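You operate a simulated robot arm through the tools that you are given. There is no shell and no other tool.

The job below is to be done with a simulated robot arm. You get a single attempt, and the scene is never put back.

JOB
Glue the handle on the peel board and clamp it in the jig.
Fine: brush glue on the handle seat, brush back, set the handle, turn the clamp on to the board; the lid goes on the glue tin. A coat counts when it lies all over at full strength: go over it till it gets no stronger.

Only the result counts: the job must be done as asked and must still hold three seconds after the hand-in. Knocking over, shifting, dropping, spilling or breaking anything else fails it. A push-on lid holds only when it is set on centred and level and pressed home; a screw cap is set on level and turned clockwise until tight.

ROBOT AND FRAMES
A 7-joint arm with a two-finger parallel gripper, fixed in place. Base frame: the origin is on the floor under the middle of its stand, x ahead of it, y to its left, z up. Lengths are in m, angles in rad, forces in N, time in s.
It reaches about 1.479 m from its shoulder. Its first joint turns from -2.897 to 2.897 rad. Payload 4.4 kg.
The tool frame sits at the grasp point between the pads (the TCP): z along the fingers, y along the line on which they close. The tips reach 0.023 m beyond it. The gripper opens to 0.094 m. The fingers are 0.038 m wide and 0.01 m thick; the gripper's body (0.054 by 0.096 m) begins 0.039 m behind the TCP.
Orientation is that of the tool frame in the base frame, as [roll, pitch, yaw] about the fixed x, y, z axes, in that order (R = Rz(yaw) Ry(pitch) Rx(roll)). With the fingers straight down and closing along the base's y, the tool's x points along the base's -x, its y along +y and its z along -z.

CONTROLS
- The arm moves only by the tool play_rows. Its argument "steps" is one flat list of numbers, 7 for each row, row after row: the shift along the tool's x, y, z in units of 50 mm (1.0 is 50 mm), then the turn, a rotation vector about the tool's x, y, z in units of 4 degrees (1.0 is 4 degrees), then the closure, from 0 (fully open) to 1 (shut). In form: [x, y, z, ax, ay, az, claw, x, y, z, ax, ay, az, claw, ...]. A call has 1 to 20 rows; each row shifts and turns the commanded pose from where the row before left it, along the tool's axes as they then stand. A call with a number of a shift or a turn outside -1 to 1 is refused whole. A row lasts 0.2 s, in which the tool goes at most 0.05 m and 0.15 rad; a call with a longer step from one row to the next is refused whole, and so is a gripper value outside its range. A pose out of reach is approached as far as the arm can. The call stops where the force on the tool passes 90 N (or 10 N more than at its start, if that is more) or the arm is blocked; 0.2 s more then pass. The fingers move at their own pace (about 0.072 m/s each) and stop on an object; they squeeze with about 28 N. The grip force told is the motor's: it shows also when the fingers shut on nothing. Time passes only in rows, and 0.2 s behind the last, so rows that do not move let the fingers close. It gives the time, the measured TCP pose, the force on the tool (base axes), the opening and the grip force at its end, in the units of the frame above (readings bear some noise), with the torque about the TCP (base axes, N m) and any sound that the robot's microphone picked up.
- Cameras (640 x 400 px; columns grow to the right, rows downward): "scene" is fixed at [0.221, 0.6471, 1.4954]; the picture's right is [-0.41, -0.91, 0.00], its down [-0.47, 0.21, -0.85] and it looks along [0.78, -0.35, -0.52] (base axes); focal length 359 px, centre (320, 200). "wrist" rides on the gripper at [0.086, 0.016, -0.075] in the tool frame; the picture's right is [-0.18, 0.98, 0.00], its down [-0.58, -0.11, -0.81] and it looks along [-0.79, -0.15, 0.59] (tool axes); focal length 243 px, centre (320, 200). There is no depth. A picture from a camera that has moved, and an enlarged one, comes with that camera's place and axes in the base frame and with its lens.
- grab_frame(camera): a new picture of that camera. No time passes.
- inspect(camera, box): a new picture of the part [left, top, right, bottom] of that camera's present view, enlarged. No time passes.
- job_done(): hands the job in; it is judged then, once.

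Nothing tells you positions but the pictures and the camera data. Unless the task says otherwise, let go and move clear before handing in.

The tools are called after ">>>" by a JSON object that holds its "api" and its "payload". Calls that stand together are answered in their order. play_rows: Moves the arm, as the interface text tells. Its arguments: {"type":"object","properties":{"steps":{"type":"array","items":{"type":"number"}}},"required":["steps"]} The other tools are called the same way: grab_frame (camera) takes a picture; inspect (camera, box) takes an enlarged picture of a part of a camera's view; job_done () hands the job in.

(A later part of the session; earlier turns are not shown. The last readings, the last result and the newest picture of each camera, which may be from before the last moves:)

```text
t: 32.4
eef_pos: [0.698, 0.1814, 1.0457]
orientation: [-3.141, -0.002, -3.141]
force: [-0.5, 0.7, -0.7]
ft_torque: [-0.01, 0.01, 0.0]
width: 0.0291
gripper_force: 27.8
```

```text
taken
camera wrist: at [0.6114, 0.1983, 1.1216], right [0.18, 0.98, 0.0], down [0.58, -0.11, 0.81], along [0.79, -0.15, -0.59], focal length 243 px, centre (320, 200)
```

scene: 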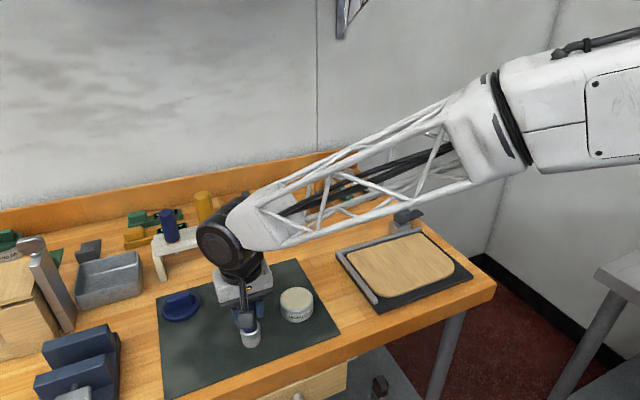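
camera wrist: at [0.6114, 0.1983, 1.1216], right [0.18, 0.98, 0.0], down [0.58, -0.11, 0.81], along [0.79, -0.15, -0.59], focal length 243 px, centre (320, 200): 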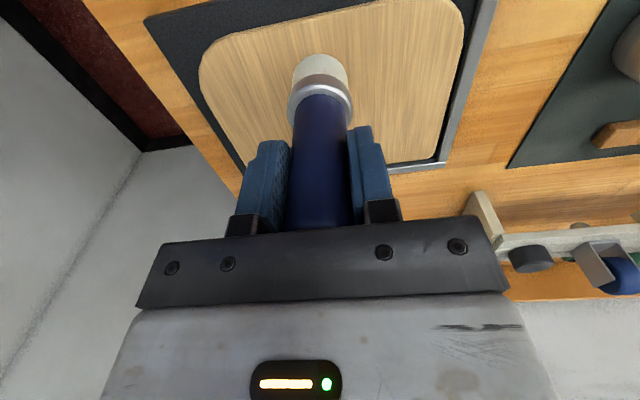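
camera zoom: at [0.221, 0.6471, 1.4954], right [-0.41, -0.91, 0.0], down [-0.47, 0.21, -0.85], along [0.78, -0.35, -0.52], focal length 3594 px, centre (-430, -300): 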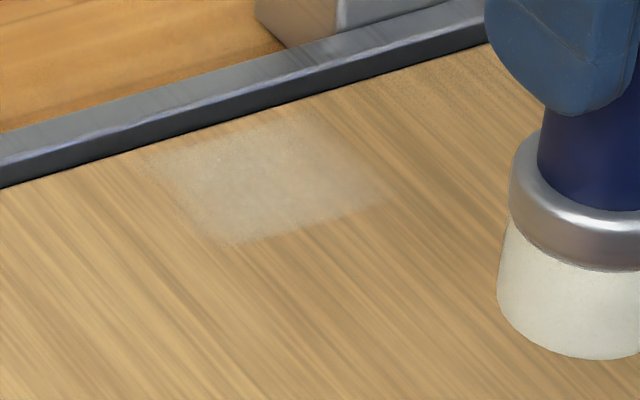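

The seat coat lies at roughly x 0.80–0.84, y 0.153–0.203 at the middle of the far edge, still faint. Going back to paint it over with overlapping strokes.

>>> {"api": "play_rows", "payload": {"steps": [-0.77, -0.14, 0, 0, 0, 0, 1, -0.77, -0.14, 0, 0, 0, 0, 1, -0.77, -0.14, 0, 0, 0, 0, 1, 0, 0, 0.45, 0, 0, 0, 1, 0, 0, 0.45, 0, 0, 0, 1, 0, 0, 0.08, 0, 0, 0, 1, 0, 0, 0.04, 0, 0, 0, 1]}}

>>> {"api": "play_rows", "payload": {"steps": [0, 0, 0.04, 0, 0, 0, 1, 0, 0, 0.02, 0, 0, 0, 1]}}

```text
t: 34.0
eef_pos: [0.8145, 0.1612, 0.997]
orientation: [3.141, -0.001, 3.141]
force: [0.7, 0.4, -1.4]
ft_torque: [0.0, -0.01, 0.04]
width: 0.029
gripper_force: 27.8
```

```text
t: 34.6
eef_pos: [0.8157, 0.1615, 0.9944]
orientation: [3.141, 0.0, 3.142]
force: [0.2, -0.4, 0.2]
ft_torque: [-0.06, -0.03, 0.01]
width: 0.0292
gripper_force: 28.3
```

>>> {"api": "play_rows", "payload": {"steps": [0, 0, 0.03, 0, 0, 0, 1]}}

>>> {"api": "play_rows", "payload": {"steps": [0, 0, 0.03, 0, 0, 0, 1]}}

```text
t: 35.0
eef_pos: [0.8144, 0.1609, 0.9943]
orientation: [-3.141, 0.002, -3.142]
force: [-1.8, 0.4, 13.8]
ft_torque: [0.23, 0.07, -0.03]
width: 0.0289
gripper_force: 27.8
```

```text
t: 35.4
eef_pos: [0.8146, 0.1618, 0.9914]
orientation: [3.14, 0.002, 3.141]
force: [0.8, 2.6, 21.2]
ft_torque: [0.38, -0.13, 0.01]
width: 0.029
gripper_force: 27.7
```

In contact now. Easing to a light press and rastering over the seat.

>>> {"api": "play_rows", "payload": {"steps": [0, 0, -0.04, 0, 0, 0, 1, 0, 0.36, 0, 0, 0, 0, 1, 0, 0.36, 0, 0, 0, 0, 1, -0.2, 0, 0, 0, 0, 0, 1, 0, -0.36, 0, 0, 0, 0, 1, 0, -0.36, 0, 0, 0, 0, 1, -0.18, 0, 0, 0, 0, 0, 1, 0, 0.36, 0, 0, 0, 0, 1, 0, 0.36, 0, 0, 0, 0, 1]}}

>>> {"api": "inspect", "payload": {"camera": "scene", "box": [365, 230, 425, 270]}}

>>> {"api": "inspect", "payload": {"camera": "scene", "box": [330, 220, 490, 315]}}

```text
t: 37.4
eef_pos: [0.8338, 0.1978, 0.9916]
orientation: [-3.141, -0.001, -3.141]
force: [-0.1, 0.3, 0.4]
ft_torque: [-0.05, 0.01, -0.03]
width: 0.0291
gripper_force: 28.2
```

```text
10.00 times, centred on (395, 250) of scene
camera zoom: at [0.221, 0.6471, 1.4954], right [-0.41, -0.91, 0.0], down [-0.47, 0.21, -0.85], along [0.78, -0.35, -0.52], focal length 3594 px, centre (-430, -300)
```

zoom: 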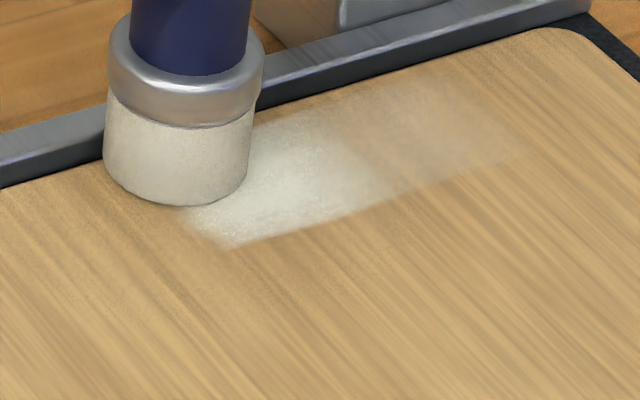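

```text
4.00 times, centred on (410, 268) of scene
camera zoom: at [0.221, 0.6471, 1.4954], right [-0.41, -0.91, 0.0], down [-0.47, 0.21, -0.85], along [0.78, -0.35, -0.52], focal length 1438 px, centre (-40, -70)
```

zoom: 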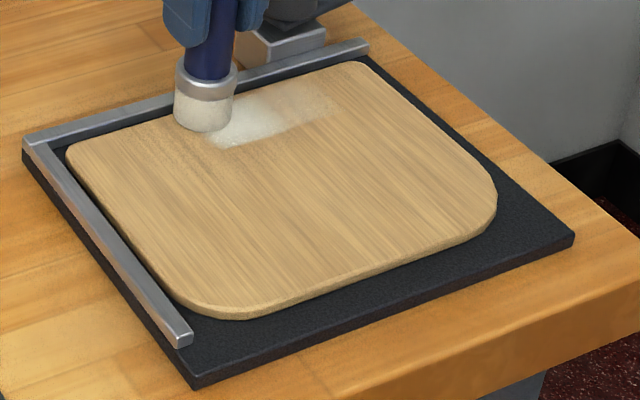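

The coat is stronger and extends further toward −y than I thought – the seat is a longer strip. Lifting to see its full extent.

>>> {"api": "play_rows", "payload": {"steps": [0, 0, -0.4, 0, 0, 0, 1, 0.6, 0, -0.7, 0, 0, 0, 1, 0.9, 0.2, 0, 0, 0, 0, 1, 0.9, 0.2, 0, 0, 0, 0, 1]}}

>>> {"api": "inspect", "payload": {"camera": "scene", "box": [365, 225, 445, 275]}}

>>> {"api": "grab_frame", "payload": {"camera": "wrist"}}

>>> {"api": "inspect", "payload": {"camera": "wrist", "box": [180, 100, 300, 190]}}

```text
t: 38.4
eef_pos: [0.7113, 0.2174, 1.0459]
orientation: [-3.141, -0.001, -3.14]
force: [-0.4, 0.6, -1.4]
ft_torque: [0.01, -0.01, -0.01]
width: 0.0292
gripper_force: 27.7
```

```text
8.00 times, centred on (405, 250) of scene
camera zoom: at [0.221, 0.6471, 1.4954], right [-0.41, -0.91, 0.0], down [-0.47, 0.21, -0.85], along [0.78, -0.35, -0.52], focal length 2875 px, centre (-360, -200)
```

zoom: 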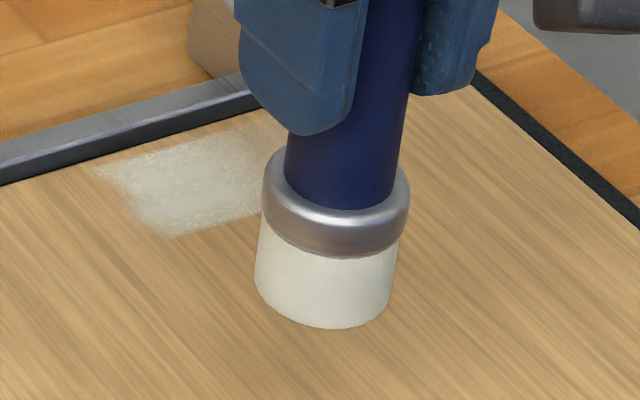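

```text
taken
camera wrist: at [0.6251, 0.2322, 1.1217], right [0.18, 0.98, 0.0], down [0.58, -0.11, 0.81], along [0.79, -0.15, -0.59], focal length 243 px, centre (320, 200)
```

wrist: 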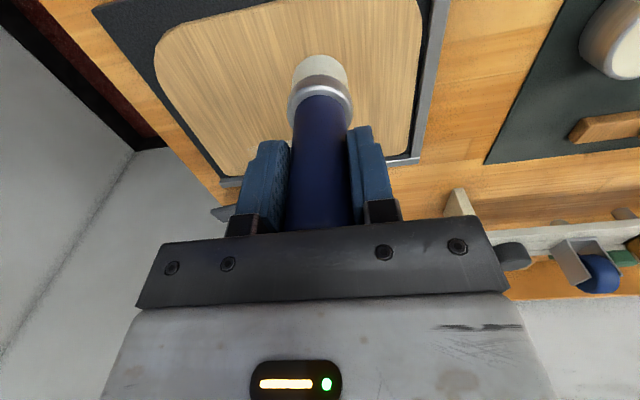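

```text
4.44 times, centred on (240, 145) of wrist
camera zoom: at [0.6251, 0.2322, 1.1217], right [0.18, 0.98, 0.0], down [0.58, -0.11, 0.81], along [0.79, -0.15, -0.59], focal length 1078 px, centre (676, 444)
```

zoom: 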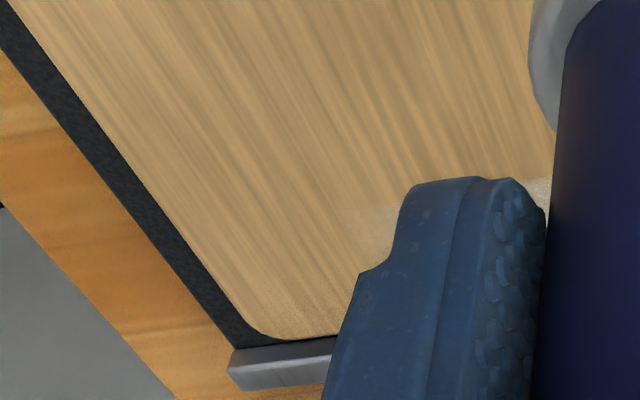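

>>> {"api": "play_rows", "payload": {"steps": [0.5, 0, -0.8, 0, 0, 0, 1, 0.5, 0, -0.8, 0, 0, 0, 1, 0.5, 0, -0.8, 0, 0, 0, 1]}}

>>> {"api": "inspect", "payload": {"camera": "scene", "box": [365, 225, 445, 275]}}

>>> {"api": "grab_frame", "payload": {"camera": "wrist"}}

```text
t: 39.2
eef_pos: [0.6359, 0.2183, 1.1648]
orientation: [-3.141, -0.002, 3.14]
force: [-0.9, -0.2, -0.9]
ft_torque: [0.05, 0.01, 0.0]
width: 0.0292
gripper_force: 28.4
```

```text
8.00 times, centred on (405, 250) of scene
camera zoom: at [0.221, 0.6471, 1.4954], right [-0.41, -0.91, 0.0], down [-0.47, 0.21, -0.85], along [0.78, -0.35, -0.52], focal length 2875 px, centre (-360, -200)
```

zoom: 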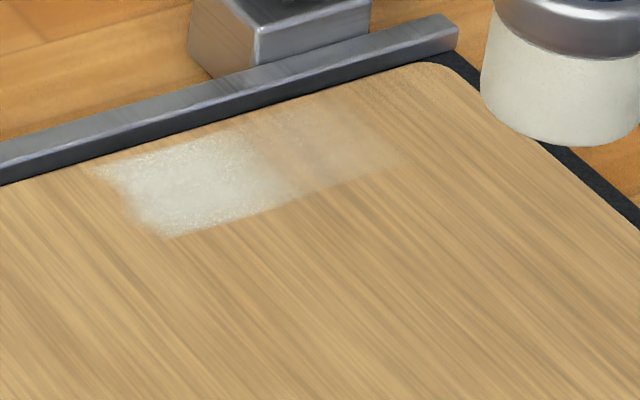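

```text
taken
camera wrist: at [0.5499, 0.2343, 1.2404], right [0.18, 0.98, 0.0], down [0.58, -0.11, 0.81], along [0.79, -0.15, -0.59], focal length 243 px, centre (320, 200)
```

wrist: 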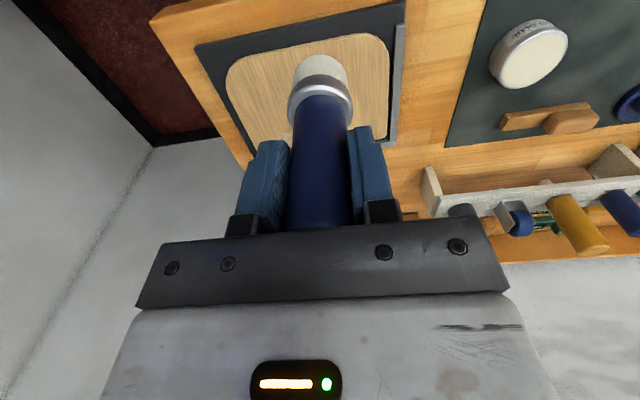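

The seat strip runs along y near the far edge: x≈0.80–0.841, +y end at ≈0.204, and it continues toward −y (about handle-sized, 0.04 × 0.12). I'm going back to paint it fully, including toward −y.

>>> {"api": "play_rows", "payload": {"steps": [-0.895, -0.14, 0, 0, 0, 0, 1, -0.895, -0.14, 0, 0, 0, 0, 1, -0.895, -0.14, 0, 0, 0, 0, 1, -0.895, -0.14, 0, 0, 0, 0, 1, 0, 0, 0.95, 0, 0, 0, 1, 0, 0, 0.95, 0, 0, 0, 1, 0, 0, 0.95, 0, 0, 0, 1, 0, 0, 0.4, 0, 0, 0, 1, 0, 0, 0.06, 0, 0, 0, 1]}}

>>> {"api": "play_rows", "payload": {"steps": [0, 0, 0.04, 0, 0, 0, 1]}}

```text
t: 41.2
eef_pos: [0.8204, 0.19, 1.0021]
orientation: [3.141, 0.0, -3.141]
force: [-0.5, 0.3, -0.2]
ft_torque: [-0.03, -0.02, 0.01]
width: 0.029
gripper_force: 27.7
```

```text
t: 41.6
eef_pos: [0.8197, 0.1895, 1.0005]
orientation: [3.139, 0.0, 3.141]
force: [-0.3, -0.5, -1.1]
ft_torque: [-0.01, -0.01, -0.01]
width: 0.029
gripper_force: 27.5
```

>>> {"api": "play_rows", "payload": {"steps": [0, 0, 0.06, 0, 0, 0, 1, 0, 0, 0.06, 0, 0, 0, 1]}}

>>> {"api": "play_rows", "payload": {"steps": [0, 0, 0.03, 0, 0, 0, 1]}}

>>> {"api": "play_rows", "payload": {"steps": [0, 0, 0.02, 0, 0, 0, 1]}}

```text
t: 42.2
eef_pos: [0.8185, 0.1898, 0.9948]
orientation: [-3.141, 0.001, -3.14]
force: [-0.2, 0.1, -0.7]
ft_torque: [-0.01, -0.01, -0.01]
width: 0.0287
gripper_force: 28.4
```

```text
t: 42.6
eef_pos: [0.8194, 0.1901, 0.994]
orientation: [-3.141, 0.001, -3.141]
force: [-3.4, -3.4, 13.2]
ft_torque: [-0.37, 0.32, -0.02]
width: 0.0292
gripper_force: 27.6
```

```text
t: 43.0
eef_pos: [0.82, 0.1904, 0.9927]
orientation: [3.141, 0.003, -3.141]
force: [1.7, -2.9, 22.0]
ft_torque: [-0.34, -0.14, -0.03]
width: 0.0295
gripper_force: 27.6
```

Contact at about z 0.9935 (≈9 N/mm). Easing off 1.2 mm and stroking the full length toward −y and back.

>>> {"api": "play_rows", "payload": {"steps": [0, 0, -0.024, 0, 0, 0, 1, 0, -0.38, 0, 0, 0, 0, 1, 0, -0.38, 0, 0, 0, 0, 1, 0, -0.38, 0, 0, 0, 0, 1, 0, -0.38, 0, 0, 0, 0, 1, 0, -0.38, 0, 0, 0, 0, 1]}}

>>> {"api": "inspect", "payload": {"camera": "scene", "box": [365, 220, 445, 270]}}

```text
t: 44.4
eef_pos: [0.8214, 0.0943, 0.9923]
orientation: [-3.141, -0.001, 3.141]
force: [-0.2, 1.4, 2.2]
ft_torque: [0.15, -0.03, -0.02]
width: 0.0292
gripper_force: 27.8
```

```text
8.00 times, centred on (405, 245) of scene
camera zoom: at [0.221, 0.6471, 1.4954], right [-0.41, -0.91, 0.0], down [-0.47, 0.21, -0.85], along [0.78, -0.35, -0.52], focal length 2875 px, centre (-360, -160)
```

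zoom: 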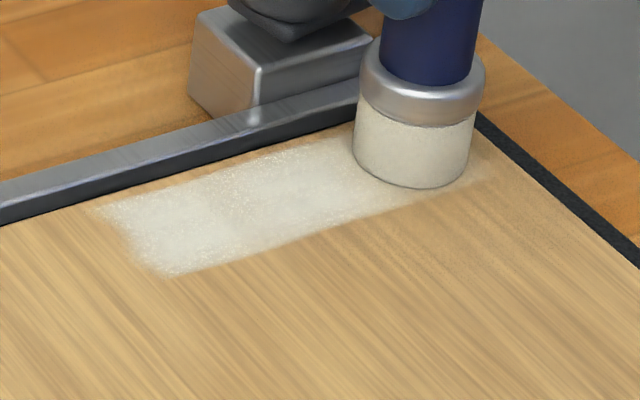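

>>> {"api": "play_rows", "payload": {"steps": [-0.24, 0, 0.014, 0, 0, 0, 1, 0, 0.4, 0, 0, 0, 0, 1, 0, 0.4, 0, 0, 0, 0, 1, 0, 0.4, 0, 0, 0, 0, 1, 0, 0.4, 0, 0, 0, 0, 1, 0, 0.4, 0, 0, 0, 0, 1, 0.5, 0, 0, 0, 0, 0, 1, 0, -0.4, 0, 0, 0, 0, 1, 0, -0.4, 0, 0, 0, 0, 1, 0, -0.4, 0, 0, 0, 0, 1, 0, -0.4, 0, 0, 0, 0, 1, 0, -0.4, 0, 0, 0, 0, 1, -0.25, 0, 0, 0, 0, 0, 1]}}

>>> {"api": "inspect", "payload": {"camera": "scene", "box": [365, 220, 445, 270]}}

```text
t: 47.2
eef_pos: [0.8158, 0.0931, 0.9928]
orientation: [3.14, 0.0, 3.141]
force: [-0.3, -0.8, -1.1]
ft_torque: [-0.03, 0.01, -0.02]
width: 0.0291
gripper_force: 27.9
```

```text
8.00 times, centred on (405, 245) of scene
camera zoom: at [0.221, 0.6471, 1.4954], right [-0.41, -0.91, 0.0], down [-0.47, 0.21, -0.85], along [0.78, -0.35, -0.52], focal length 2875 px, centre (-360, -160)
```

zoom: 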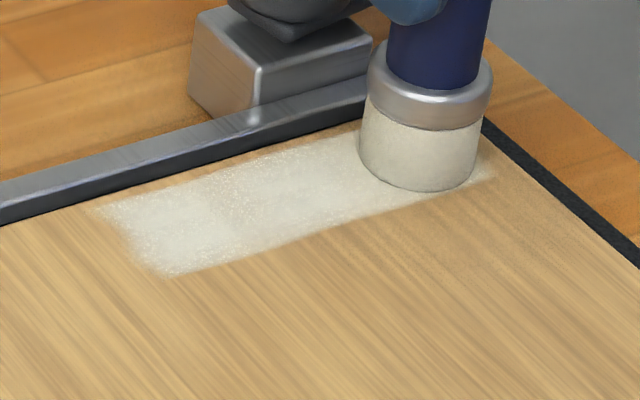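

Lifting to judge the coat over its whole length and check whether the brush still carries glue.

>>> {"api": "play_rows", "payload": {"steps": [0, 0, -0.5, 0, 0, 0, 1, 0.6, 0, -0.7, 0, 0, 0, 1, 0.7, 0, -0.7, 0, 0, 0, 1, 0.7, 0, -0.7, 0, 0, 0, 1]}}

>>> {"api": "inspect", "payload": {"camera": "scene", "box": [365, 220, 445, 270]}}

>>> {"api": "inspect", "payload": {"camera": "scene", "box": [360, 160, 480, 280]}}

>>> {"api": "grab_frame", "payload": {"camera": "wrist"}}

```text
t: 48.2
eef_pos: [0.7194, 0.0958, 1.1214]
orientation: [3.141, -0.002, -3.141]
force: [-1.0, -0.3, -1.8]
ft_torque: [-0.01, 0.0, 0.02]
width: 0.029
gripper_force: 28.0
```

```text
8.00 times, centred on (405, 245) of scene
camera zoom: at [0.221, 0.6471, 1.4954], right [-0.41, -0.91, 0.0], down [-0.47, 0.21, -0.85], along [0.78, -0.35, -0.52], focal length 2875 px, centre (-360, -160)
```

zoom: 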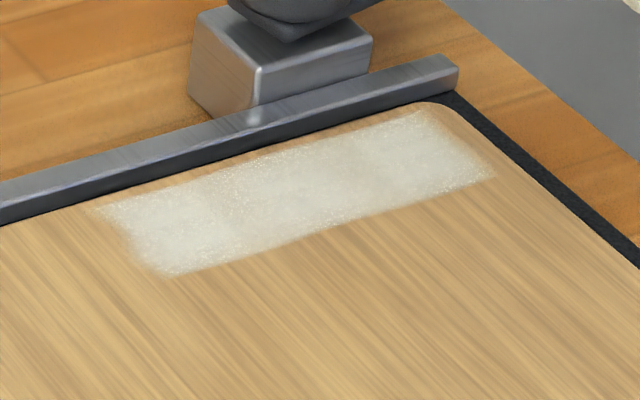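

```text
3.33 times, centred on (420, 220) of scene
camera zoom: at [0.221, 0.6471, 1.4954], right [-0.41, -0.91, 0.0], down [-0.47, 0.21, -0.85], along [0.78, -0.35, -0.52], focal length 1198 px, centre (-13, 133)
```

zoom: 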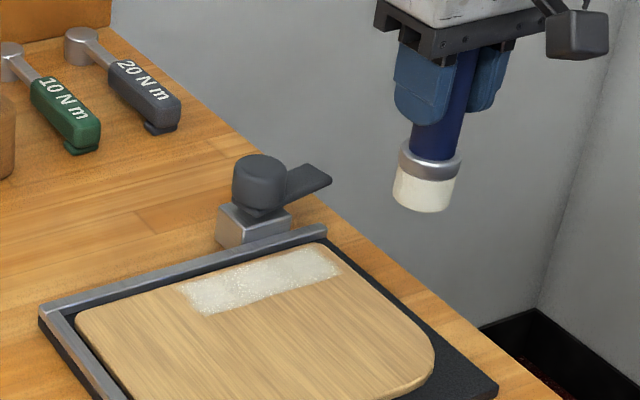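

```text
taken
camera wrist: at [0.6329, 0.1121, 1.1968], right [0.18, 0.98, 0.0], down [0.58, -0.11, 0.81], along [0.79, -0.15, -0.59], focal length 243 px, centre (320, 200)
```

wrist: 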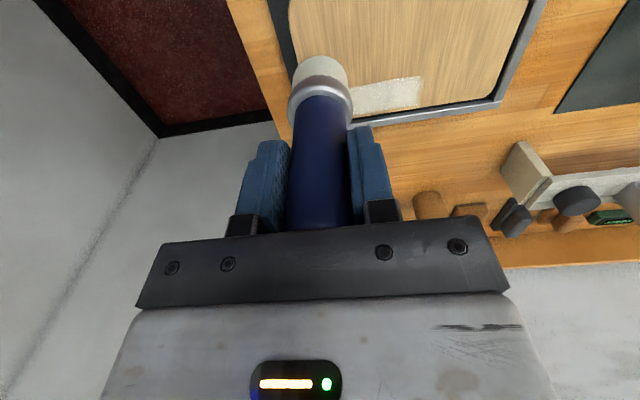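

The seat is now clear: x≈0.80–0.84, y≈0.073–0.204, i.e. a 0.04 × 0.13 m strip that fits the handle lying along y with its tongue under the clamp. I'm going back for more passes.

>>> {"api": "play_rows", "payload": {"steps": [-0.7, 0, 0.7, 0, 0, 0, 1, -0.7, 0, 0.7, 0, 0, 0, 1, -0.6, 0, 0.7, 0, 0, 0, 1, 0, 0, 0.4, 0, 0, 0, 1, 0, 0, 0.1, 0, 0, 0, 1]}}

>>> {"api": "play_rows", "payload": {"steps": [0, 0, 0.02, 0, 0, 0, 1]}}

>>> {"api": "play_rows", "payload": {"steps": [0, 0, 0.02, 0, 0, 0, 1]}}

```text
t: 49.4
eef_pos: [0.8184, 0.0944, 0.9933]
orientation: [3.141, 0.0, -3.141]
force: [-0.4, 1.1, 4.7]
ft_torque: [0.21, 0.07, 0.0]
width: 0.0293
gripper_force: 27.9
```

```text
t: 49.8
eef_pos: [0.8191, 0.0945, 0.9933]
orientation: [-3.141, 0.002, 3.141]
force: [0.8, 1.6, 13.2]
ft_torque: [0.26, -0.1, -0.02]
width: 0.029
gripper_force: 27.7
```

```text
t: 50.2
eef_pos: [0.8192, 0.0943, 0.9918]
orientation: [3.141, 0.003, -3.141]
force: [2.0, -3.8, 21.4]
ft_torque: [-0.44, -0.1, -0.03]
width: 0.0292
gripper_force: 28.6
```

>>> {"api": "play_rows", "payload": {"steps": [0, -0.22, -0.02, 0, 0, 0, 1, 0, 0.4, 0, 0, 0, 0, 1, 0, 0.4, 0, 0, 0, 0, 1, 0, 0.4, 0, 0, 0, 0, 1, 0, 0.4, 0, 0, 0, 0, 1, 0, 0.4, 0, 0, 0, 0, 1, 0, 0.26, 0, 0, 0, 0, 1, -0.24, 0, 0, 0, 0, 0, 1, 0, -0.4, 0, 0, 0, 0, 1, 0, -0.4, 0, 0, 0, 0, 1, 0, -0.4, 0, 0, 0, 0, 1, 0, -0.4, 0, 0, 0, 0, 1, 0, -0.4, 0, 0, 0, 0, 1, 0, -0.26, 0, 0, 0, 0, 1]}}

>>> {"api": "inspect", "payload": {"camera": "scene", "box": [365, 220, 445, 270]}}

```text
t: 53.2
eef_pos: [0.8292, 0.083, 0.9904]
orientation: [3.14, 0.001, 3.141]
force: [-1.2, 4.3, 8.6]
ft_torque: [0.49, 0.0, 0.0]
width: 0.029
gripper_force: 28.2
```

```text
8.00 times, centred on (405, 245) of scene
camera zoom: at [0.221, 0.6471, 1.4954], right [-0.41, -0.91, 0.0], down [-0.47, 0.21, -0.85], along [0.78, -0.35, -0.52], focal length 2875 px, centre (-360, -160)
```

zoom: 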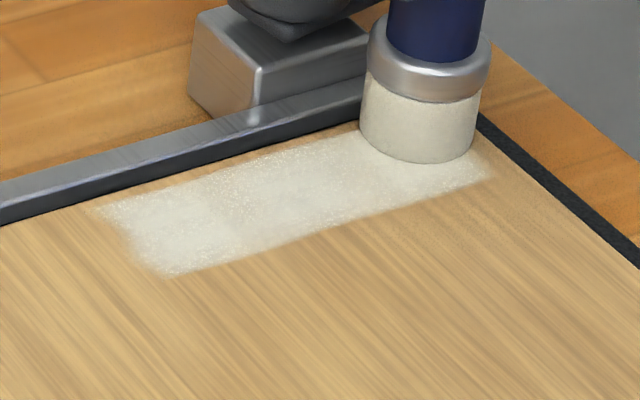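

>>> {"api": "play_rows", "payload": {"steps": [0.44, 0, 0, 0, 0, 0, 1, 0, 0.4, 0, 0, 0, 0, 1, 0, 0.4, 0, 0, 0, 0, 1, 0, 0.4, 0, 0, 0, 0, 1, 0, 0.4, 0, 0, 0, 0, 1, 0, 0.4, 0, 0, 0, 0, 1, 0, 0.26, 0, 0, 0, 0, 1, -0.2, 0, 0, 0, 0, 0, 1, 0, -0.3, -0.3, 0, 0, 0, 1, 0.5, 0, -0.8, 0, 0, 0, 1, 0.7, 0, -0.7, 0, 0, 0, 1, 0.7, 0, -0.7, 0, 0, 0, 1, 0.5, 0, -0.3, 0, 0, 0, 1]}}

>>> {"api": "inspect", "payload": {"camera": "scene", "box": [365, 220, 445, 270]}}

>>> {"api": "grab_frame", "payload": {"camera": "scene"}}

```text
t: 56.0
eef_pos: [0.6976, 0.1803, 1.1286]
orientation: [-3.141, -0.002, 3.141]
force: [-1.2, -0.3, -0.6]
ft_torque: [0.03, 0.0, -0.01]
width: 0.029
gripper_force: 28.1
```

```text
8.00 times, centred on (405, 245) of scene
camera zoom: at [0.221, 0.6471, 1.4954], right [-0.41, -0.91, 0.0], down [-0.47, 0.21, -0.85], along [0.78, -0.35, -0.52], focal length 2875 px, centre (-360, -160)
```

zoom: 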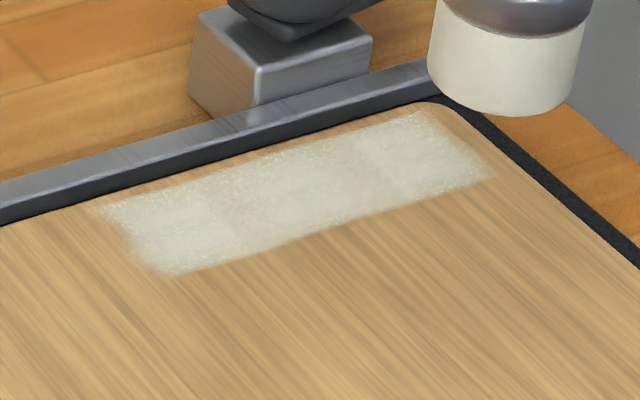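

```text
taken
```

scene: 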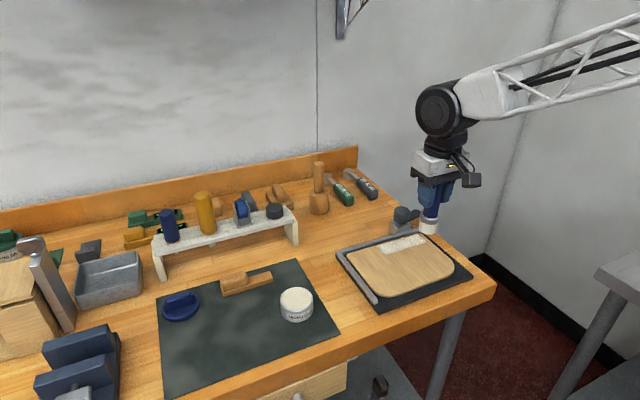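

The whole strip looks coated. To test whether it can get any stronger, I take reference close-ups, then re-dip and go over it again.

>>> {"api": "inspect", "payload": {"camera": "scene", "box": [374, 238, 406, 258]}}

>>> {"api": "inspect", "payload": {"camera": "scene", "box": [400, 230, 432, 250]}}

>>> {"api": "play_rows", "payload": {"steps": [-0.13, 0.97, 0, 0, 0, 0, 1, -0.13, 0.97, 0, 0, 0, 0, 1, -0.13, 0.97, 0, 0, 0, 0, 1, -0.13, 0.97, 0, 0, 0, 0, 1, -0.13, 0.97, 0, 0, 0, 0, 1, -0.13, 0.97, 0, 0, 0, 0, 1, 0, 0, 0.9, 0, 0, 0, 1, 0, 0, 0.9, 0, 0, 0, 1]}}

```text
16.00 times, centred on (390, 248) of scene
camera zoom: at [0.221, 0.6471, 1.4954], right [-0.41, -0.91, 0.0], down [-0.47, 0.21, -0.85], along [0.78, -0.35, -0.52], focal length 5750 px, centre (-800, -568)
```

zoom: 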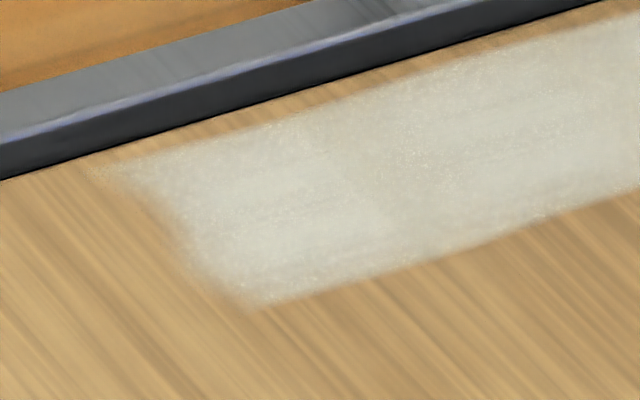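

```text
16.00 times, centred on (416, 240) of scene
camera zoom: at [0.221, 0.6471, 1.4954], right [-0.41, -0.91, 0.0], down [-0.47, 0.21, -0.85], along [0.78, -0.35, -0.52], focal length 5750 px, centre (-1216, -440)
```

zoom: 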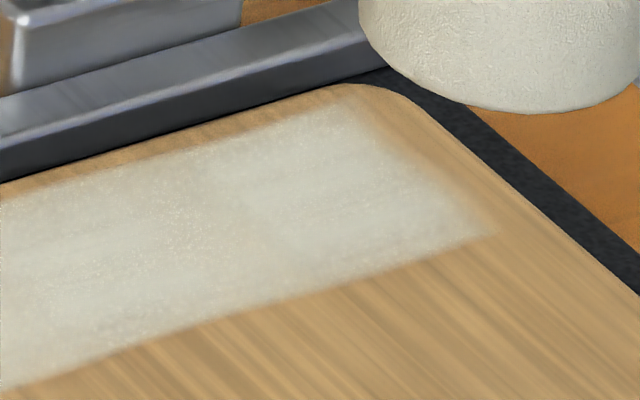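

```text
t: 57.8
eef_pos: [0.7359, 0.4715, 1.0422]
orientation: [-3.14, 0.002, 3.14]
force: [0.7, 0.0, 0.4]
ft_torque: [0.0, -0.03, -0.01]
width: 0.0287
gripper_force: 27.6
```

Some bands are still a bit weaker. I'm over the tin again; dipping gently.

>>> {"api": "play_rows", "payload": {"steps": [0, 0, 0.3, 0, 0, 0, 1, 0, 0, 0.2, 0, 0, 0, 1, 0, 0, 0.06, 0, 0, 0, 1]}}

>>> {"api": "play_rows", "payload": {"steps": [0, 0, 0.04, 0, 0, 0, 1, 0, 0, 0.02, 0, 0, 0, 1]}}

```text
t: 58.6
eef_pos: [0.7362, 0.4725, 1.012]
orientation: [-3.141, 0.0, 3.142]
force: [0.3, 0.7, -0.5]
ft_torque: [-0.01, 0.0, -0.02]
width: 0.029
gripper_force: 27.6
```

```text
t: 59.2
eef_pos: [0.7371, 0.4721, 1.0097]
orientation: [3.141, -0.001, -3.141]
force: [0.0, 0.4, -1.1]
ft_torque: [0.0, 0.02, -0.04]
width: 0.0288
gripper_force: 27.7
```

>>> {"api": "play_rows", "payload": {"steps": [0, 0, 0.03, 0, 0, 0, 1]}}

>>> {"api": "play_rows", "payload": {"steps": [0, 0, 0.02, 0, 0, 0, 1]}}

>>> {"api": "inspect", "payload": {"camera": "scene", "box": [250, 250, 340, 330]}}

```text
t: 59.6
eef_pos: [0.7362, 0.4727, 1.0106]
orientation: [-3.141, 0.0, -3.141]
force: [-1.9, 1.3, 10.1]
ft_torque: [0.17, 0.21, -0.03]
width: 0.0292
gripper_force: 28.0
```

```text
t: 60.0
eef_pos: [0.7376, 0.4705, 1.0088]
orientation: [3.139, 0.002, 3.141]
force: [1.2, -4.1, 23.2]
ft_torque: [-0.43, -0.03, -0.07]
width: 0.0291
gripper_force: 28.2
```

```text
5.00 times, centred on (295, 290) of scene
camera zoom: at [0.221, 0.6471, 1.4954], right [-0.41, -0.91, 0.0], down [-0.47, 0.21, -0.85], along [0.78, -0.35, -0.52], focal length 1797 px, centre (445, -250)
```

zoom: 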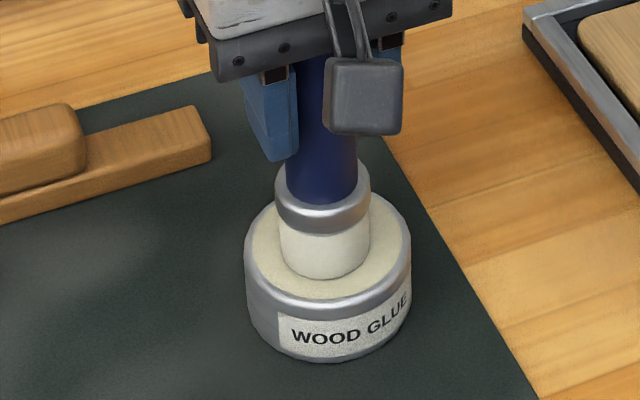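

Reloaded. Lifting and going back over the seat's +y end.

>>> {"api": "play_rows", "payload": {"steps": [0, 0, -0.5, 0, 0, 0, 1, 0, 0, -0.9, 0, 0, 0, 1, -0.273, -0.937, 0, 0, 0, 0, 1, -0.273, -0.937, 0, 0, 0, 0, 1, -0.273, -0.937, 0, 0, 0, 0, 1, -0.273, -0.937, 0, 0, 0, 0, 1, -0.273, -0.937, 0, 0, 0, 0, 1, -0.273, -0.937, 0, 0, 0, 0, 1, 0, 0, 0.8, 0, 0, 0, 1, 0, 0, 0.75, 0, 0, 0, 1, 0, 0, 0.08, 0, 0, 0, 1]}}

>>> {"api": "play_rows", "payload": {"steps": [0, 0, 0.05, 0, 0, 0, 1]}}

>>> {"api": "play_rows", "payload": {"steps": [0, 0, 0.03, 0, 0, 0, 1]}}

```text
t: 62.4
eef_pos: [0.8174, 0.1912, 0.9957]
orientation: [-3.14, 0.001, 3.142]
force: [-0.1, 0.0, -0.9]
ft_torque: [0.01, 0.0, 0.0]
width: 0.0288
gripper_force: 28.3
```

```text
t: 62.8
eef_pos: [0.8178, 0.191, 0.9939]
orientation: [-3.141, 0.001, 3.142]
force: [-0.6, 0.6, 2.4]
ft_torque: [0.15, 0.05, 0.02]
width: 0.029
gripper_force: 28.4
```

```text
t: 63.2
eef_pos: [0.8181, 0.1897, 0.9936]
orientation: [-3.141, 0.003, 3.141]
force: [-5.3, 1.7, 15.0]
ft_torque: [0.33, 0.39, -0.01]
width: 0.029
gripper_force: 27.9
```

>>> {"api": "play_rows", "payload": {"steps": [0, 0.16, 0, 0, 0, 0, 1, 0, -0.4, 0, 0, 0, 0, 1, 0, -0.4, 0, 0, 0, 0, 1, 0, -0.4, 0, 0, 0, 0, 1, 0, -0.4, 0, 0, 0, 0, 1, 0, -0.4, 0, 0, 0, 0, 1, 0, -0.38, 0, 0, 0, 0, 1, -0.28, 0, 0, 0, 0, 0, 1, 0, 0.4, 0, 0, 0, 0, 1, 0, 0.4, 0, 0, 0, 0, 1, 0, 0.4, 0, 0, 0, 0, 1, 0, 0.4, 0, 0, 0, 0, 1, 0, 0.4, 0, 0, 0, 0, 1, 0, 0.38, 0, 0, 0, 0, 1]}}

>>> {"api": "play_rows", "payload": {"steps": [0.5, 0, 0.006, 0, 0, 0, 1, 0, -0.4, 0, 0, 0, 0, 1, 0, -0.4, 0, 0, 0, 0, 1, 0, -0.4, 0, 0, 0, 0, 1, 0, -0.4, 0, 0, 0, 0, 1, 0, -0.4, 0, 0, 0, 0, 1, 0, -0.38, 0, 0, 0, 0, 1, -0.25, 0, 0, 0, 0, 0, 1, 0, 0.4, 0, 0, 0, 0, 1, 0, 0.4, 0, 0, 0, 0, 1, 0, 0.4, 0, 0, 0, 0, 1, 0, 0.4, 0, 0, 0, 0, 1, 0, 0.4, 0, 0, 0, 0, 1, 0, 0.38, 0, 0, 0, 0, 1]}}

>>> {"api": "inspect", "payload": {"camera": "scene", "box": [400, 230, 432, 250]}}

```text
t: 66.2
eef_pos: [0.8311, 0.1995, 0.9927]
orientation: [-3.141, 0.001, -3.141]
force: [0.2, 0.7, -0.8]
ft_torque: [-0.02, -0.05, 0.02]
width: 0.0288
gripper_force: 27.7
```

```text
t: 69.2
eef_pos: [0.8196, 0.198, 0.9916]
orientation: [3.141, 0.0, -3.14]
force: [0.3, 0.4, -0.9]
ft_torque: [-0.02, 0.0, -0.03]
width: 0.0281
gripper_force: 28.7
```

```text
16.00 times, centred on (416, 240) of scene
camera zoom: at [0.221, 0.6471, 1.4954], right [-0.41, -0.91, 0.0], down [-0.47, 0.21, -0.85], along [0.78, -0.35, -0.52], focal length 5750 px, centre (-1216, -440)
```

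zoom: 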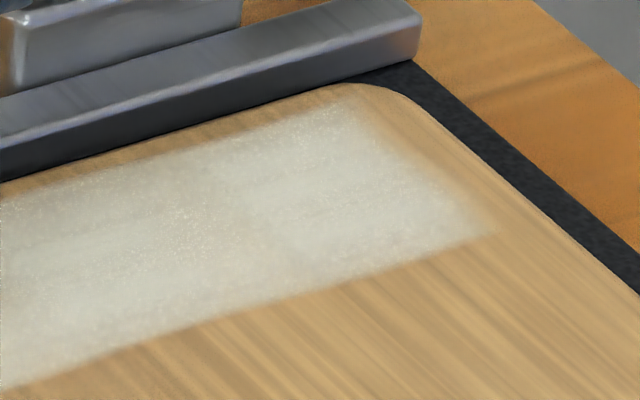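

>>> {"api": "play_rows", "payload": {"steps": [0, 0, -0.5, 0, 0, 0, 1, 0.6, -0.3, -0.7, 0, 0, 0, 1, 0.7, -0.3, -0.7, 0, 0, 0, 1, 0.7, -0.3, -0.7, 0, 0, 0, 1]}}

>>> {"api": "inspect", "payload": {"camera": "scene", "box": [374, 238, 406, 258]}}

>>> {"api": "inspect", "payload": {"camera": "scene", "box": [365, 220, 445, 270]}}

>>> {"api": "grab_frame", "payload": {"camera": "wrist"}}

```text
refused: row 3 steps farther than a row can; nothing moved
```

```text
16.00 times, centred on (390, 248) of scene
camera zoom: at [0.221, 0.6471, 1.4954], right [-0.41, -0.91, 0.0], down [-0.47, 0.21, -0.85], along [0.78, -0.35, -0.52], focal length 5750 px, centre (-800, -568)
```

zoom: 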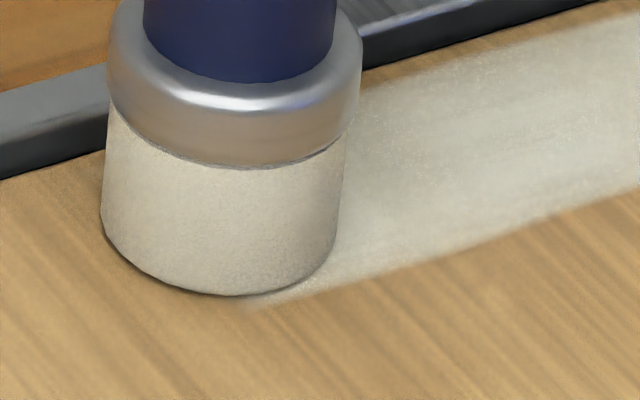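

```text
8.00 times, centred on (405, 245) of scene
camera zoom: at [0.221, 0.6471, 1.4954], right [-0.41, -0.91, 0.0], down [-0.47, 0.21, -0.85], along [0.78, -0.35, -0.52], focal length 2875 px, centre (-360, -160)
```

zoom: 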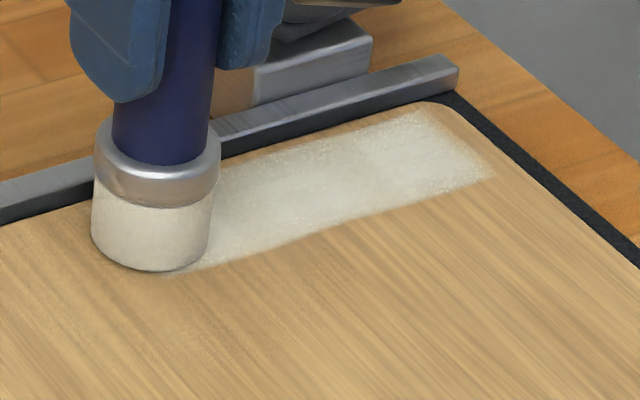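

```text
taken
camera wrist: at [0.7333, 0.2145, 1.0671], right [0.18, 0.98, 0.0], down [0.58, -0.11, 0.81], along [0.79, -0.15, -0.59], focal length 243 px, centre (320, 200)
```

wrist: 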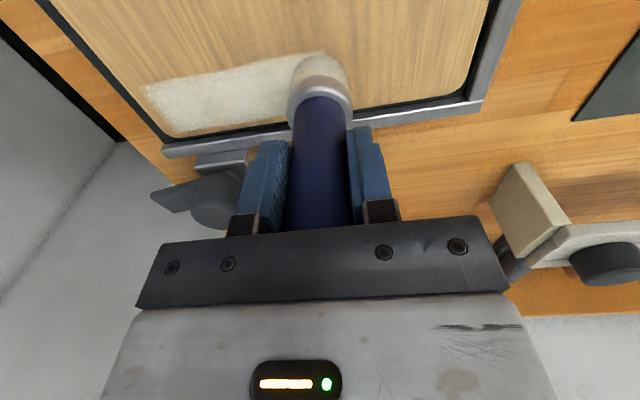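

>>> {"api": "inspect", "payload": {"camera": "wrist", "box": [130, 40, 320, 150]}}

>>> {"api": "play_rows", "payload": {"steps": [0, 0, -0.5, 0, 0, 0, 1, 0.6, 0, -0.7, 0, 0, 0, 1, 0.6, 0.2, -0.7, 0, 0, 0, 1, 0.6, 0.4, -0.6, 0, 0, 0, 1, 0, 0.8, 0, 0, 0, 0, 1]}}

>>> {"api": "grab_frame", "payload": {"camera": "wrist"}}

>>> {"api": "inspect", "payload": {"camera": "scene", "box": [374, 238, 406, 258]}}

>>> {"api": "inspect", "payload": {"camera": "scene", "box": [365, 220, 445, 270]}}

```text
3.37 times, centred on (225, 95) of wrist
camera zoom: at [0.7333, 0.2145, 1.0671], right [0.18, 0.98, 0.0], down [0.58, -0.11, 0.81], along [0.79, -0.15, -0.59], focal length 817 px, centre (640, 554)
```

zoom: 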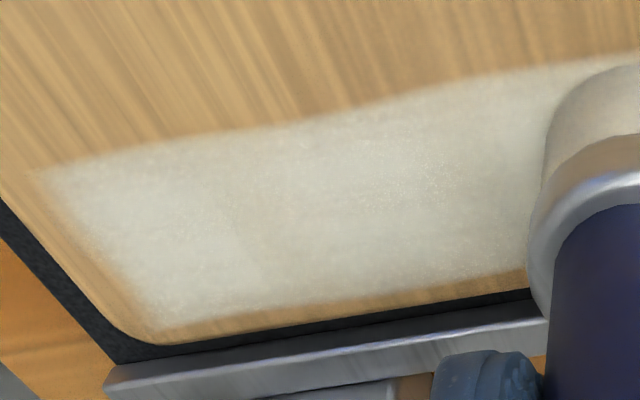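

```text
t: 70.4
eef_pos: [0.7299, 0.2687, 1.1172]
orientation: [-3.141, 0.001, 3.14]
force: [0.1, 0.4, -0.8]
ft_torque: [-0.03, 0.0, -0.01]
width: 0.0284
gripper_force: 28.2
```

```text
taken
camera wrist: at [0.6436, 0.2862, 1.193], right [0.18, 0.98, 0.0], down [0.58, -0.11, 0.81], along [0.79, -0.15, -0.59], focal length 243 px, centre (320, 200)
```

wrist: 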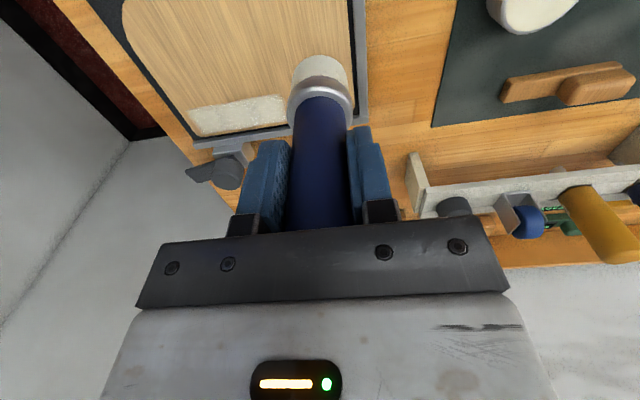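

```text
16.00 times, centred on (390, 248) of scene
camera zoom: at [0.221, 0.6471, 1.4954], right [-0.41, -0.91, 0.0], down [-0.47, 0.21, -0.85], along [0.78, -0.35, -0.52], focal length 5750 px, centre (-800, -568)
```

zoom: 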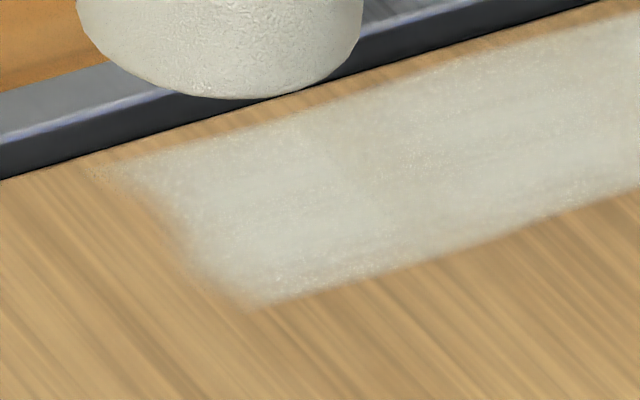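

```text
8.00 times, centred on (405, 245) of scene
camera zoom: at [0.221, 0.6471, 1.4954], right [-0.41, -0.91, 0.0], down [-0.47, 0.21, -0.85], along [0.78, -0.35, -0.52], focal length 2875 px, centre (-360, -160)
```

zoom: 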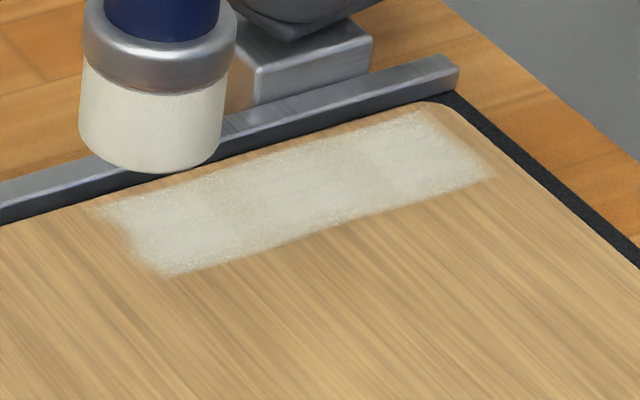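

The middle cell of the strip may still be slightly weaker than its neighbours. Going back for extra strokes concentrated there and over the whole strip.

>>> {"api": "play_rows", "payload": {"steps": [-0.6, -0.75, 0, 0, 0, 0, 1, -0.6, -0.75, 0, 0, 0, 0, 1, -0.6, -0.75, 0, 0, 0, 0, 1, 0, -0.31, 0.8, 0, 0, 0, 1, 0, 0, 0.8, 0, 0, 0, 1, 0, 0, 0.8, 0, 0, 0, 1, 0, 0, 0.1, 0, 0, 0, 1]}}

>>> {"api": "play_rows", "payload": {"steps": [0, 0, 0.03, 0, 0, 0, 1]}}

>>> {"api": "play_rows", "payload": {"steps": [0, 0, 0.02, 0, 0, 0, 1]}}

```text
t: 72.0
eef_pos: [0.8203, 0.1409, 0.9911]
orientation: [-3.14, 0.0, 3.141]
force: [-0.1, -0.7, -0.7]
ft_torque: [-0.02, 0.0, 0.0]
width: 0.0279
gripper_force: 27.6
```

```text
t: 72.4
eef_pos: [0.8205, 0.1427, 0.9906]
orientation: [-3.142, -0.001, -3.141]
force: [-1.3, -1.2, 5.0]
ft_torque: [-0.12, 0.03, -0.01]
width: 0.0279
gripper_force: 28.5
```

```text
t: 72.8
eef_pos: [0.8202, 0.1405, 0.9901]
orientation: [-3.141, 0.002, 3.142]
force: [-5.5, -1.3, 17.2]
ft_torque: [-0.19, 0.19, -0.02]
width: 0.0282
gripper_force: 28.2
```

>>> {"api": "play_rows", "payload": {"steps": [0, -0.3, 0, 0, 0, 0, 1, 0, -0.3, 0, 0, 0, 0, 1, -0.24, 0, 0, 0, 0, 0, 1, 0, 0.35, 0, 0, 0, 0, 1, 0, 0.35, 0, 0, 0, 0, 1, 0, 0.35, 0, 0, 0, 0, 1, 0.26, 0, 0.01, 0, 0, 0, 1, 0, -0.35, 0, 0, 0, 0, 1, 0, -0.35, 0, 0, 0, 0, 1, 0, -0.35, 0, 0, 0, 0, 1, 0.24, 0, 0, 0, 0, 0, 1, 0, 0.35, 0, 0, 0, 0, 1, 0, 0.35, 0, 0, 0, 0, 1, 0, 0.35, 0, 0, 0, 0, 1]}}

>>> {"api": "play_rows", "payload": {"steps": [0, 0, 0.02, 0, 0, 0, 1]}}

```text
t: 75.8
eef_pos: [0.807, 0.1637, 0.9882]
orientation: [3.141, -0.001, 3.141]
force: [0.0, -6.0, 9.8]
ft_torque: [-0.33, 0.03, 0.06]
width: 0.0281
gripper_force: 28.0
```

```text
t: 76.2
eef_pos: [0.8066, 0.1637, 0.9883]
orientation: [-3.141, 0.001, -3.141]
force: [-4.1, -5.2, 16.5]
ft_torque: [-0.26, 0.39, 0.02]
width: 0.0284
gripper_force: 28.3
```

>>> {"api": "play_rows", "payload": {"steps": [0, 0.34, 0, 0, 0, 0, 1, 0, 0.34, 0, 0, 0, 0, 1, 0, -0.39, 0, 0, 0, 0, 1, 0, -0.39, 0, 0, 0, 0, 1, 0, -0.39, 0, 0, 0, 0, 1, 0, -0.39, 0, 0, 0, 0, 1, 0, -0.39, 0, 0, 0, 0, 1, 0, -0.39, 0, 0, 0, 0, 1, -0.26, 0, 0.01, 0, 0, 0, 1, 0, 0.39, 0, 0, 0, 0, 1, 0, 0.39, 0, 0, 0, 0, 1, 0, 0.39, 0, 0, 0, 0, 1, 0, 0.39, 0, 0, 0, 0, 1, 0, 0.39, 0, 0, 0, 0, 1, 0, 0.39, 0, 0, 0, 0, 1]}}

>>> {"api": "play_rows", "payload": {"steps": [-0.26, 0, 0.014, 0, 0, 0, 1, 0, -0.39, 0, 0, 0, 0, 1, 0, -0.39, 0, 0, 0, 0, 1, 0, -0.39, 0, 0, 0, 0, 1, 0, -0.39, 0, 0, 0, 0, 1, 0, -0.39, 0, 0, 0, 0, 1, 0, -0.39, 0, 0, 0, 0, 1]}}

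>>> {"api": "grab_frame", "payload": {"camera": "wrist"}}

>>> {"api": "inspect", "payload": {"camera": "scene", "box": [374, 238, 406, 258]}}

>>> {"api": "inspect", "payload": {"camera": "scene", "box": [365, 220, 445, 270]}}

```text
t: 79.4
eef_pos: [0.8195, 0.1961, 0.9875]
orientation: [3.14, 0.0, -3.141]
force: [0.8, -12.3, 26.9]
ft_torque: [-0.95, -0.26, -0.14]
width: 0.0283
gripper_force: 27.6
```

```text
t: 81.0
eef_pos: [0.8327, 0.0813, 0.9878]
orientation: [3.141, -0.001, -3.141]
force: [0.4, 16.2, 34.6]
ft_torque: [0.98, -0.3, 0.1]
width: 0.0283
gripper_force: 28.7
```

```text
taken
camera wrist: at [0.7459, 0.097, 1.063], right [0.18, 0.98, 0.0], down [0.58, -0.11, 0.81], along [0.79, -0.15, -0.59], focal length 243 px, centre (320, 200)
```

wrist: 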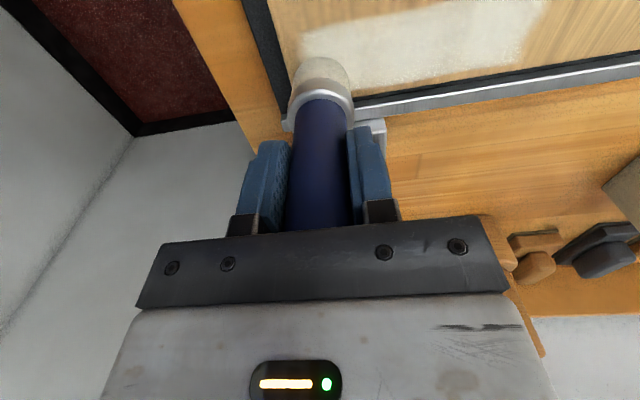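

```text
16.00 times, centred on (390, 248) of scene
camera zoom: at [0.221, 0.6471, 1.4954], right [-0.41, -0.91, 0.0], down [-0.47, 0.21, -0.85], along [0.78, -0.35, -0.52], focal length 5750 px, centre (-800, -568)
```

zoom: 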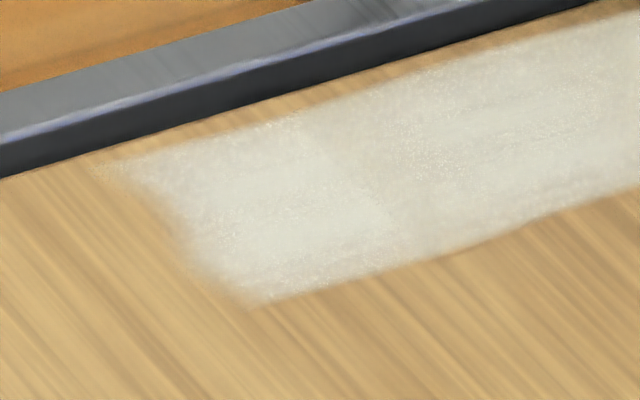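

```text
8.00 times, centred on (405, 245) of scene
camera zoom: at [0.221, 0.6471, 1.4954], right [-0.41, -0.91, 0.0], down [-0.47, 0.21, -0.85], along [0.78, -0.35, -0.52], focal length 2875 px, centre (-360, -160)
```

zoom: 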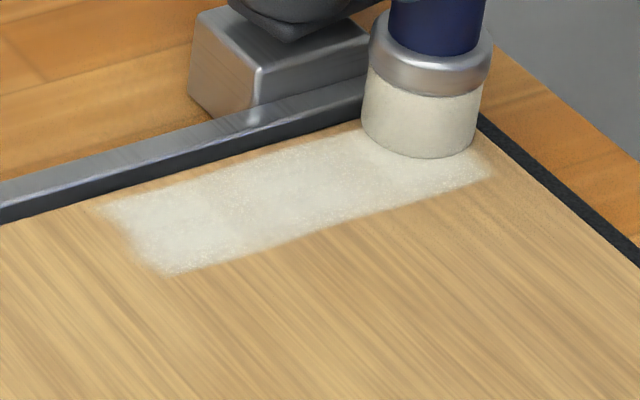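

Going over it again no longer changes it, and the board hasn't shifted. Lifting the brush off and checking the whole strip once more.

>>> {"api": "play_rows", "payload": {"steps": [0, 0, -0.1, 0, 0, 0, 1, 0, 0, -0.4, 0, 0, 0, 1, 0.6, 0, -0.7, 0, 0, 0, 1, 0.6, 0.2, -0.7, 0, 0, 0, 1, 0.6, 0.4, -0.6, 0, 0, 0, 1, 0, 0.9, 0, 0, 0, 0, 1, 0, 0.9, 0, 0, 0, 0, 1, 0, 0.9, 0, 0, 0, 0, 1]}}

>>> {"api": "inspect", "payload": {"camera": "scene", "box": [400, 230, 432, 250]}}

>>> {"api": "inspect", "payload": {"camera": "scene", "box": [365, 220, 445, 270]}}

>>> {"api": "grab_frame", "payload": {"camera": "wrist"}}

```text
t: 82.8
eef_pos: [0.7421, 0.2449, 1.1099]
orientation: [3.141, 0.0, -3.141]
force: [-0.5, 0.5, -0.1]
ft_torque: [-0.02, -0.04, 0.01]
width: 0.0284
gripper_force: 28.4
```

```text
16.00 times, centred on (416, 240) of scene
camera zoom: at [0.221, 0.6471, 1.4954], right [-0.41, -0.91, 0.0], down [-0.47, 0.21, -0.85], along [0.78, -0.35, -0.52], focal length 5750 px, centre (-1216, -440)
```

zoom: 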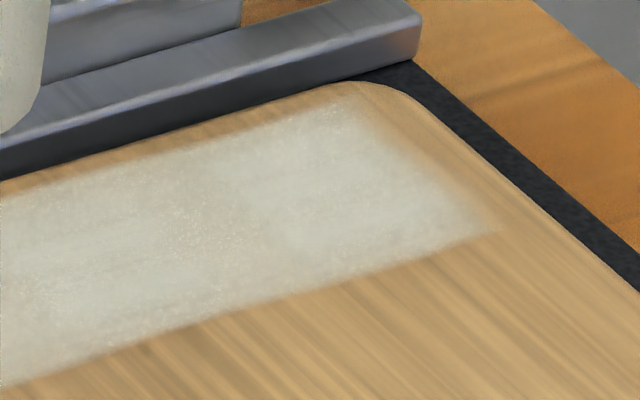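

```text
8.00 times, centred on (405, 245) of scene
camera zoom: at [0.221, 0.6471, 1.4954], right [-0.41, -0.91, 0.0], down [-0.47, 0.21, -0.85], along [0.78, -0.35, -0.52], focal length 2875 px, centre (-360, -160)
```

zoom: 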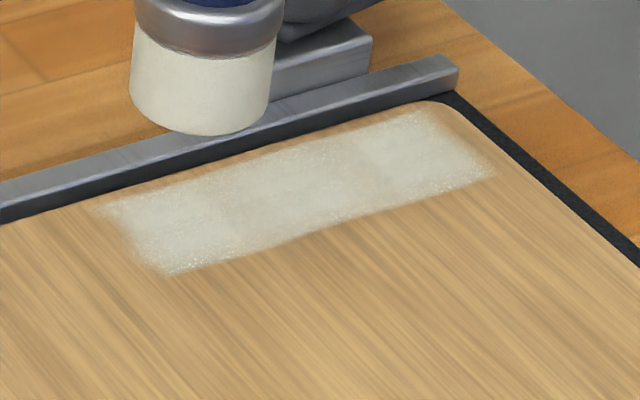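

```text
taken
camera wrist: at [0.6559, 0.2615, 1.186], right [0.18, 0.98, 0.0], down [0.58, -0.11, 0.81], along [0.79, -0.15, -0.59], focal length 243 px, centre (320, 200)
```

wrist: 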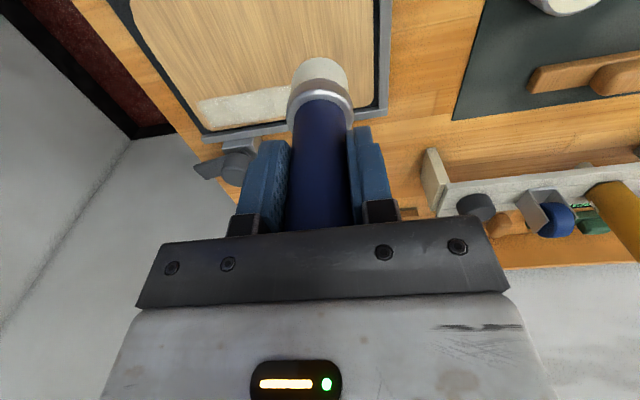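

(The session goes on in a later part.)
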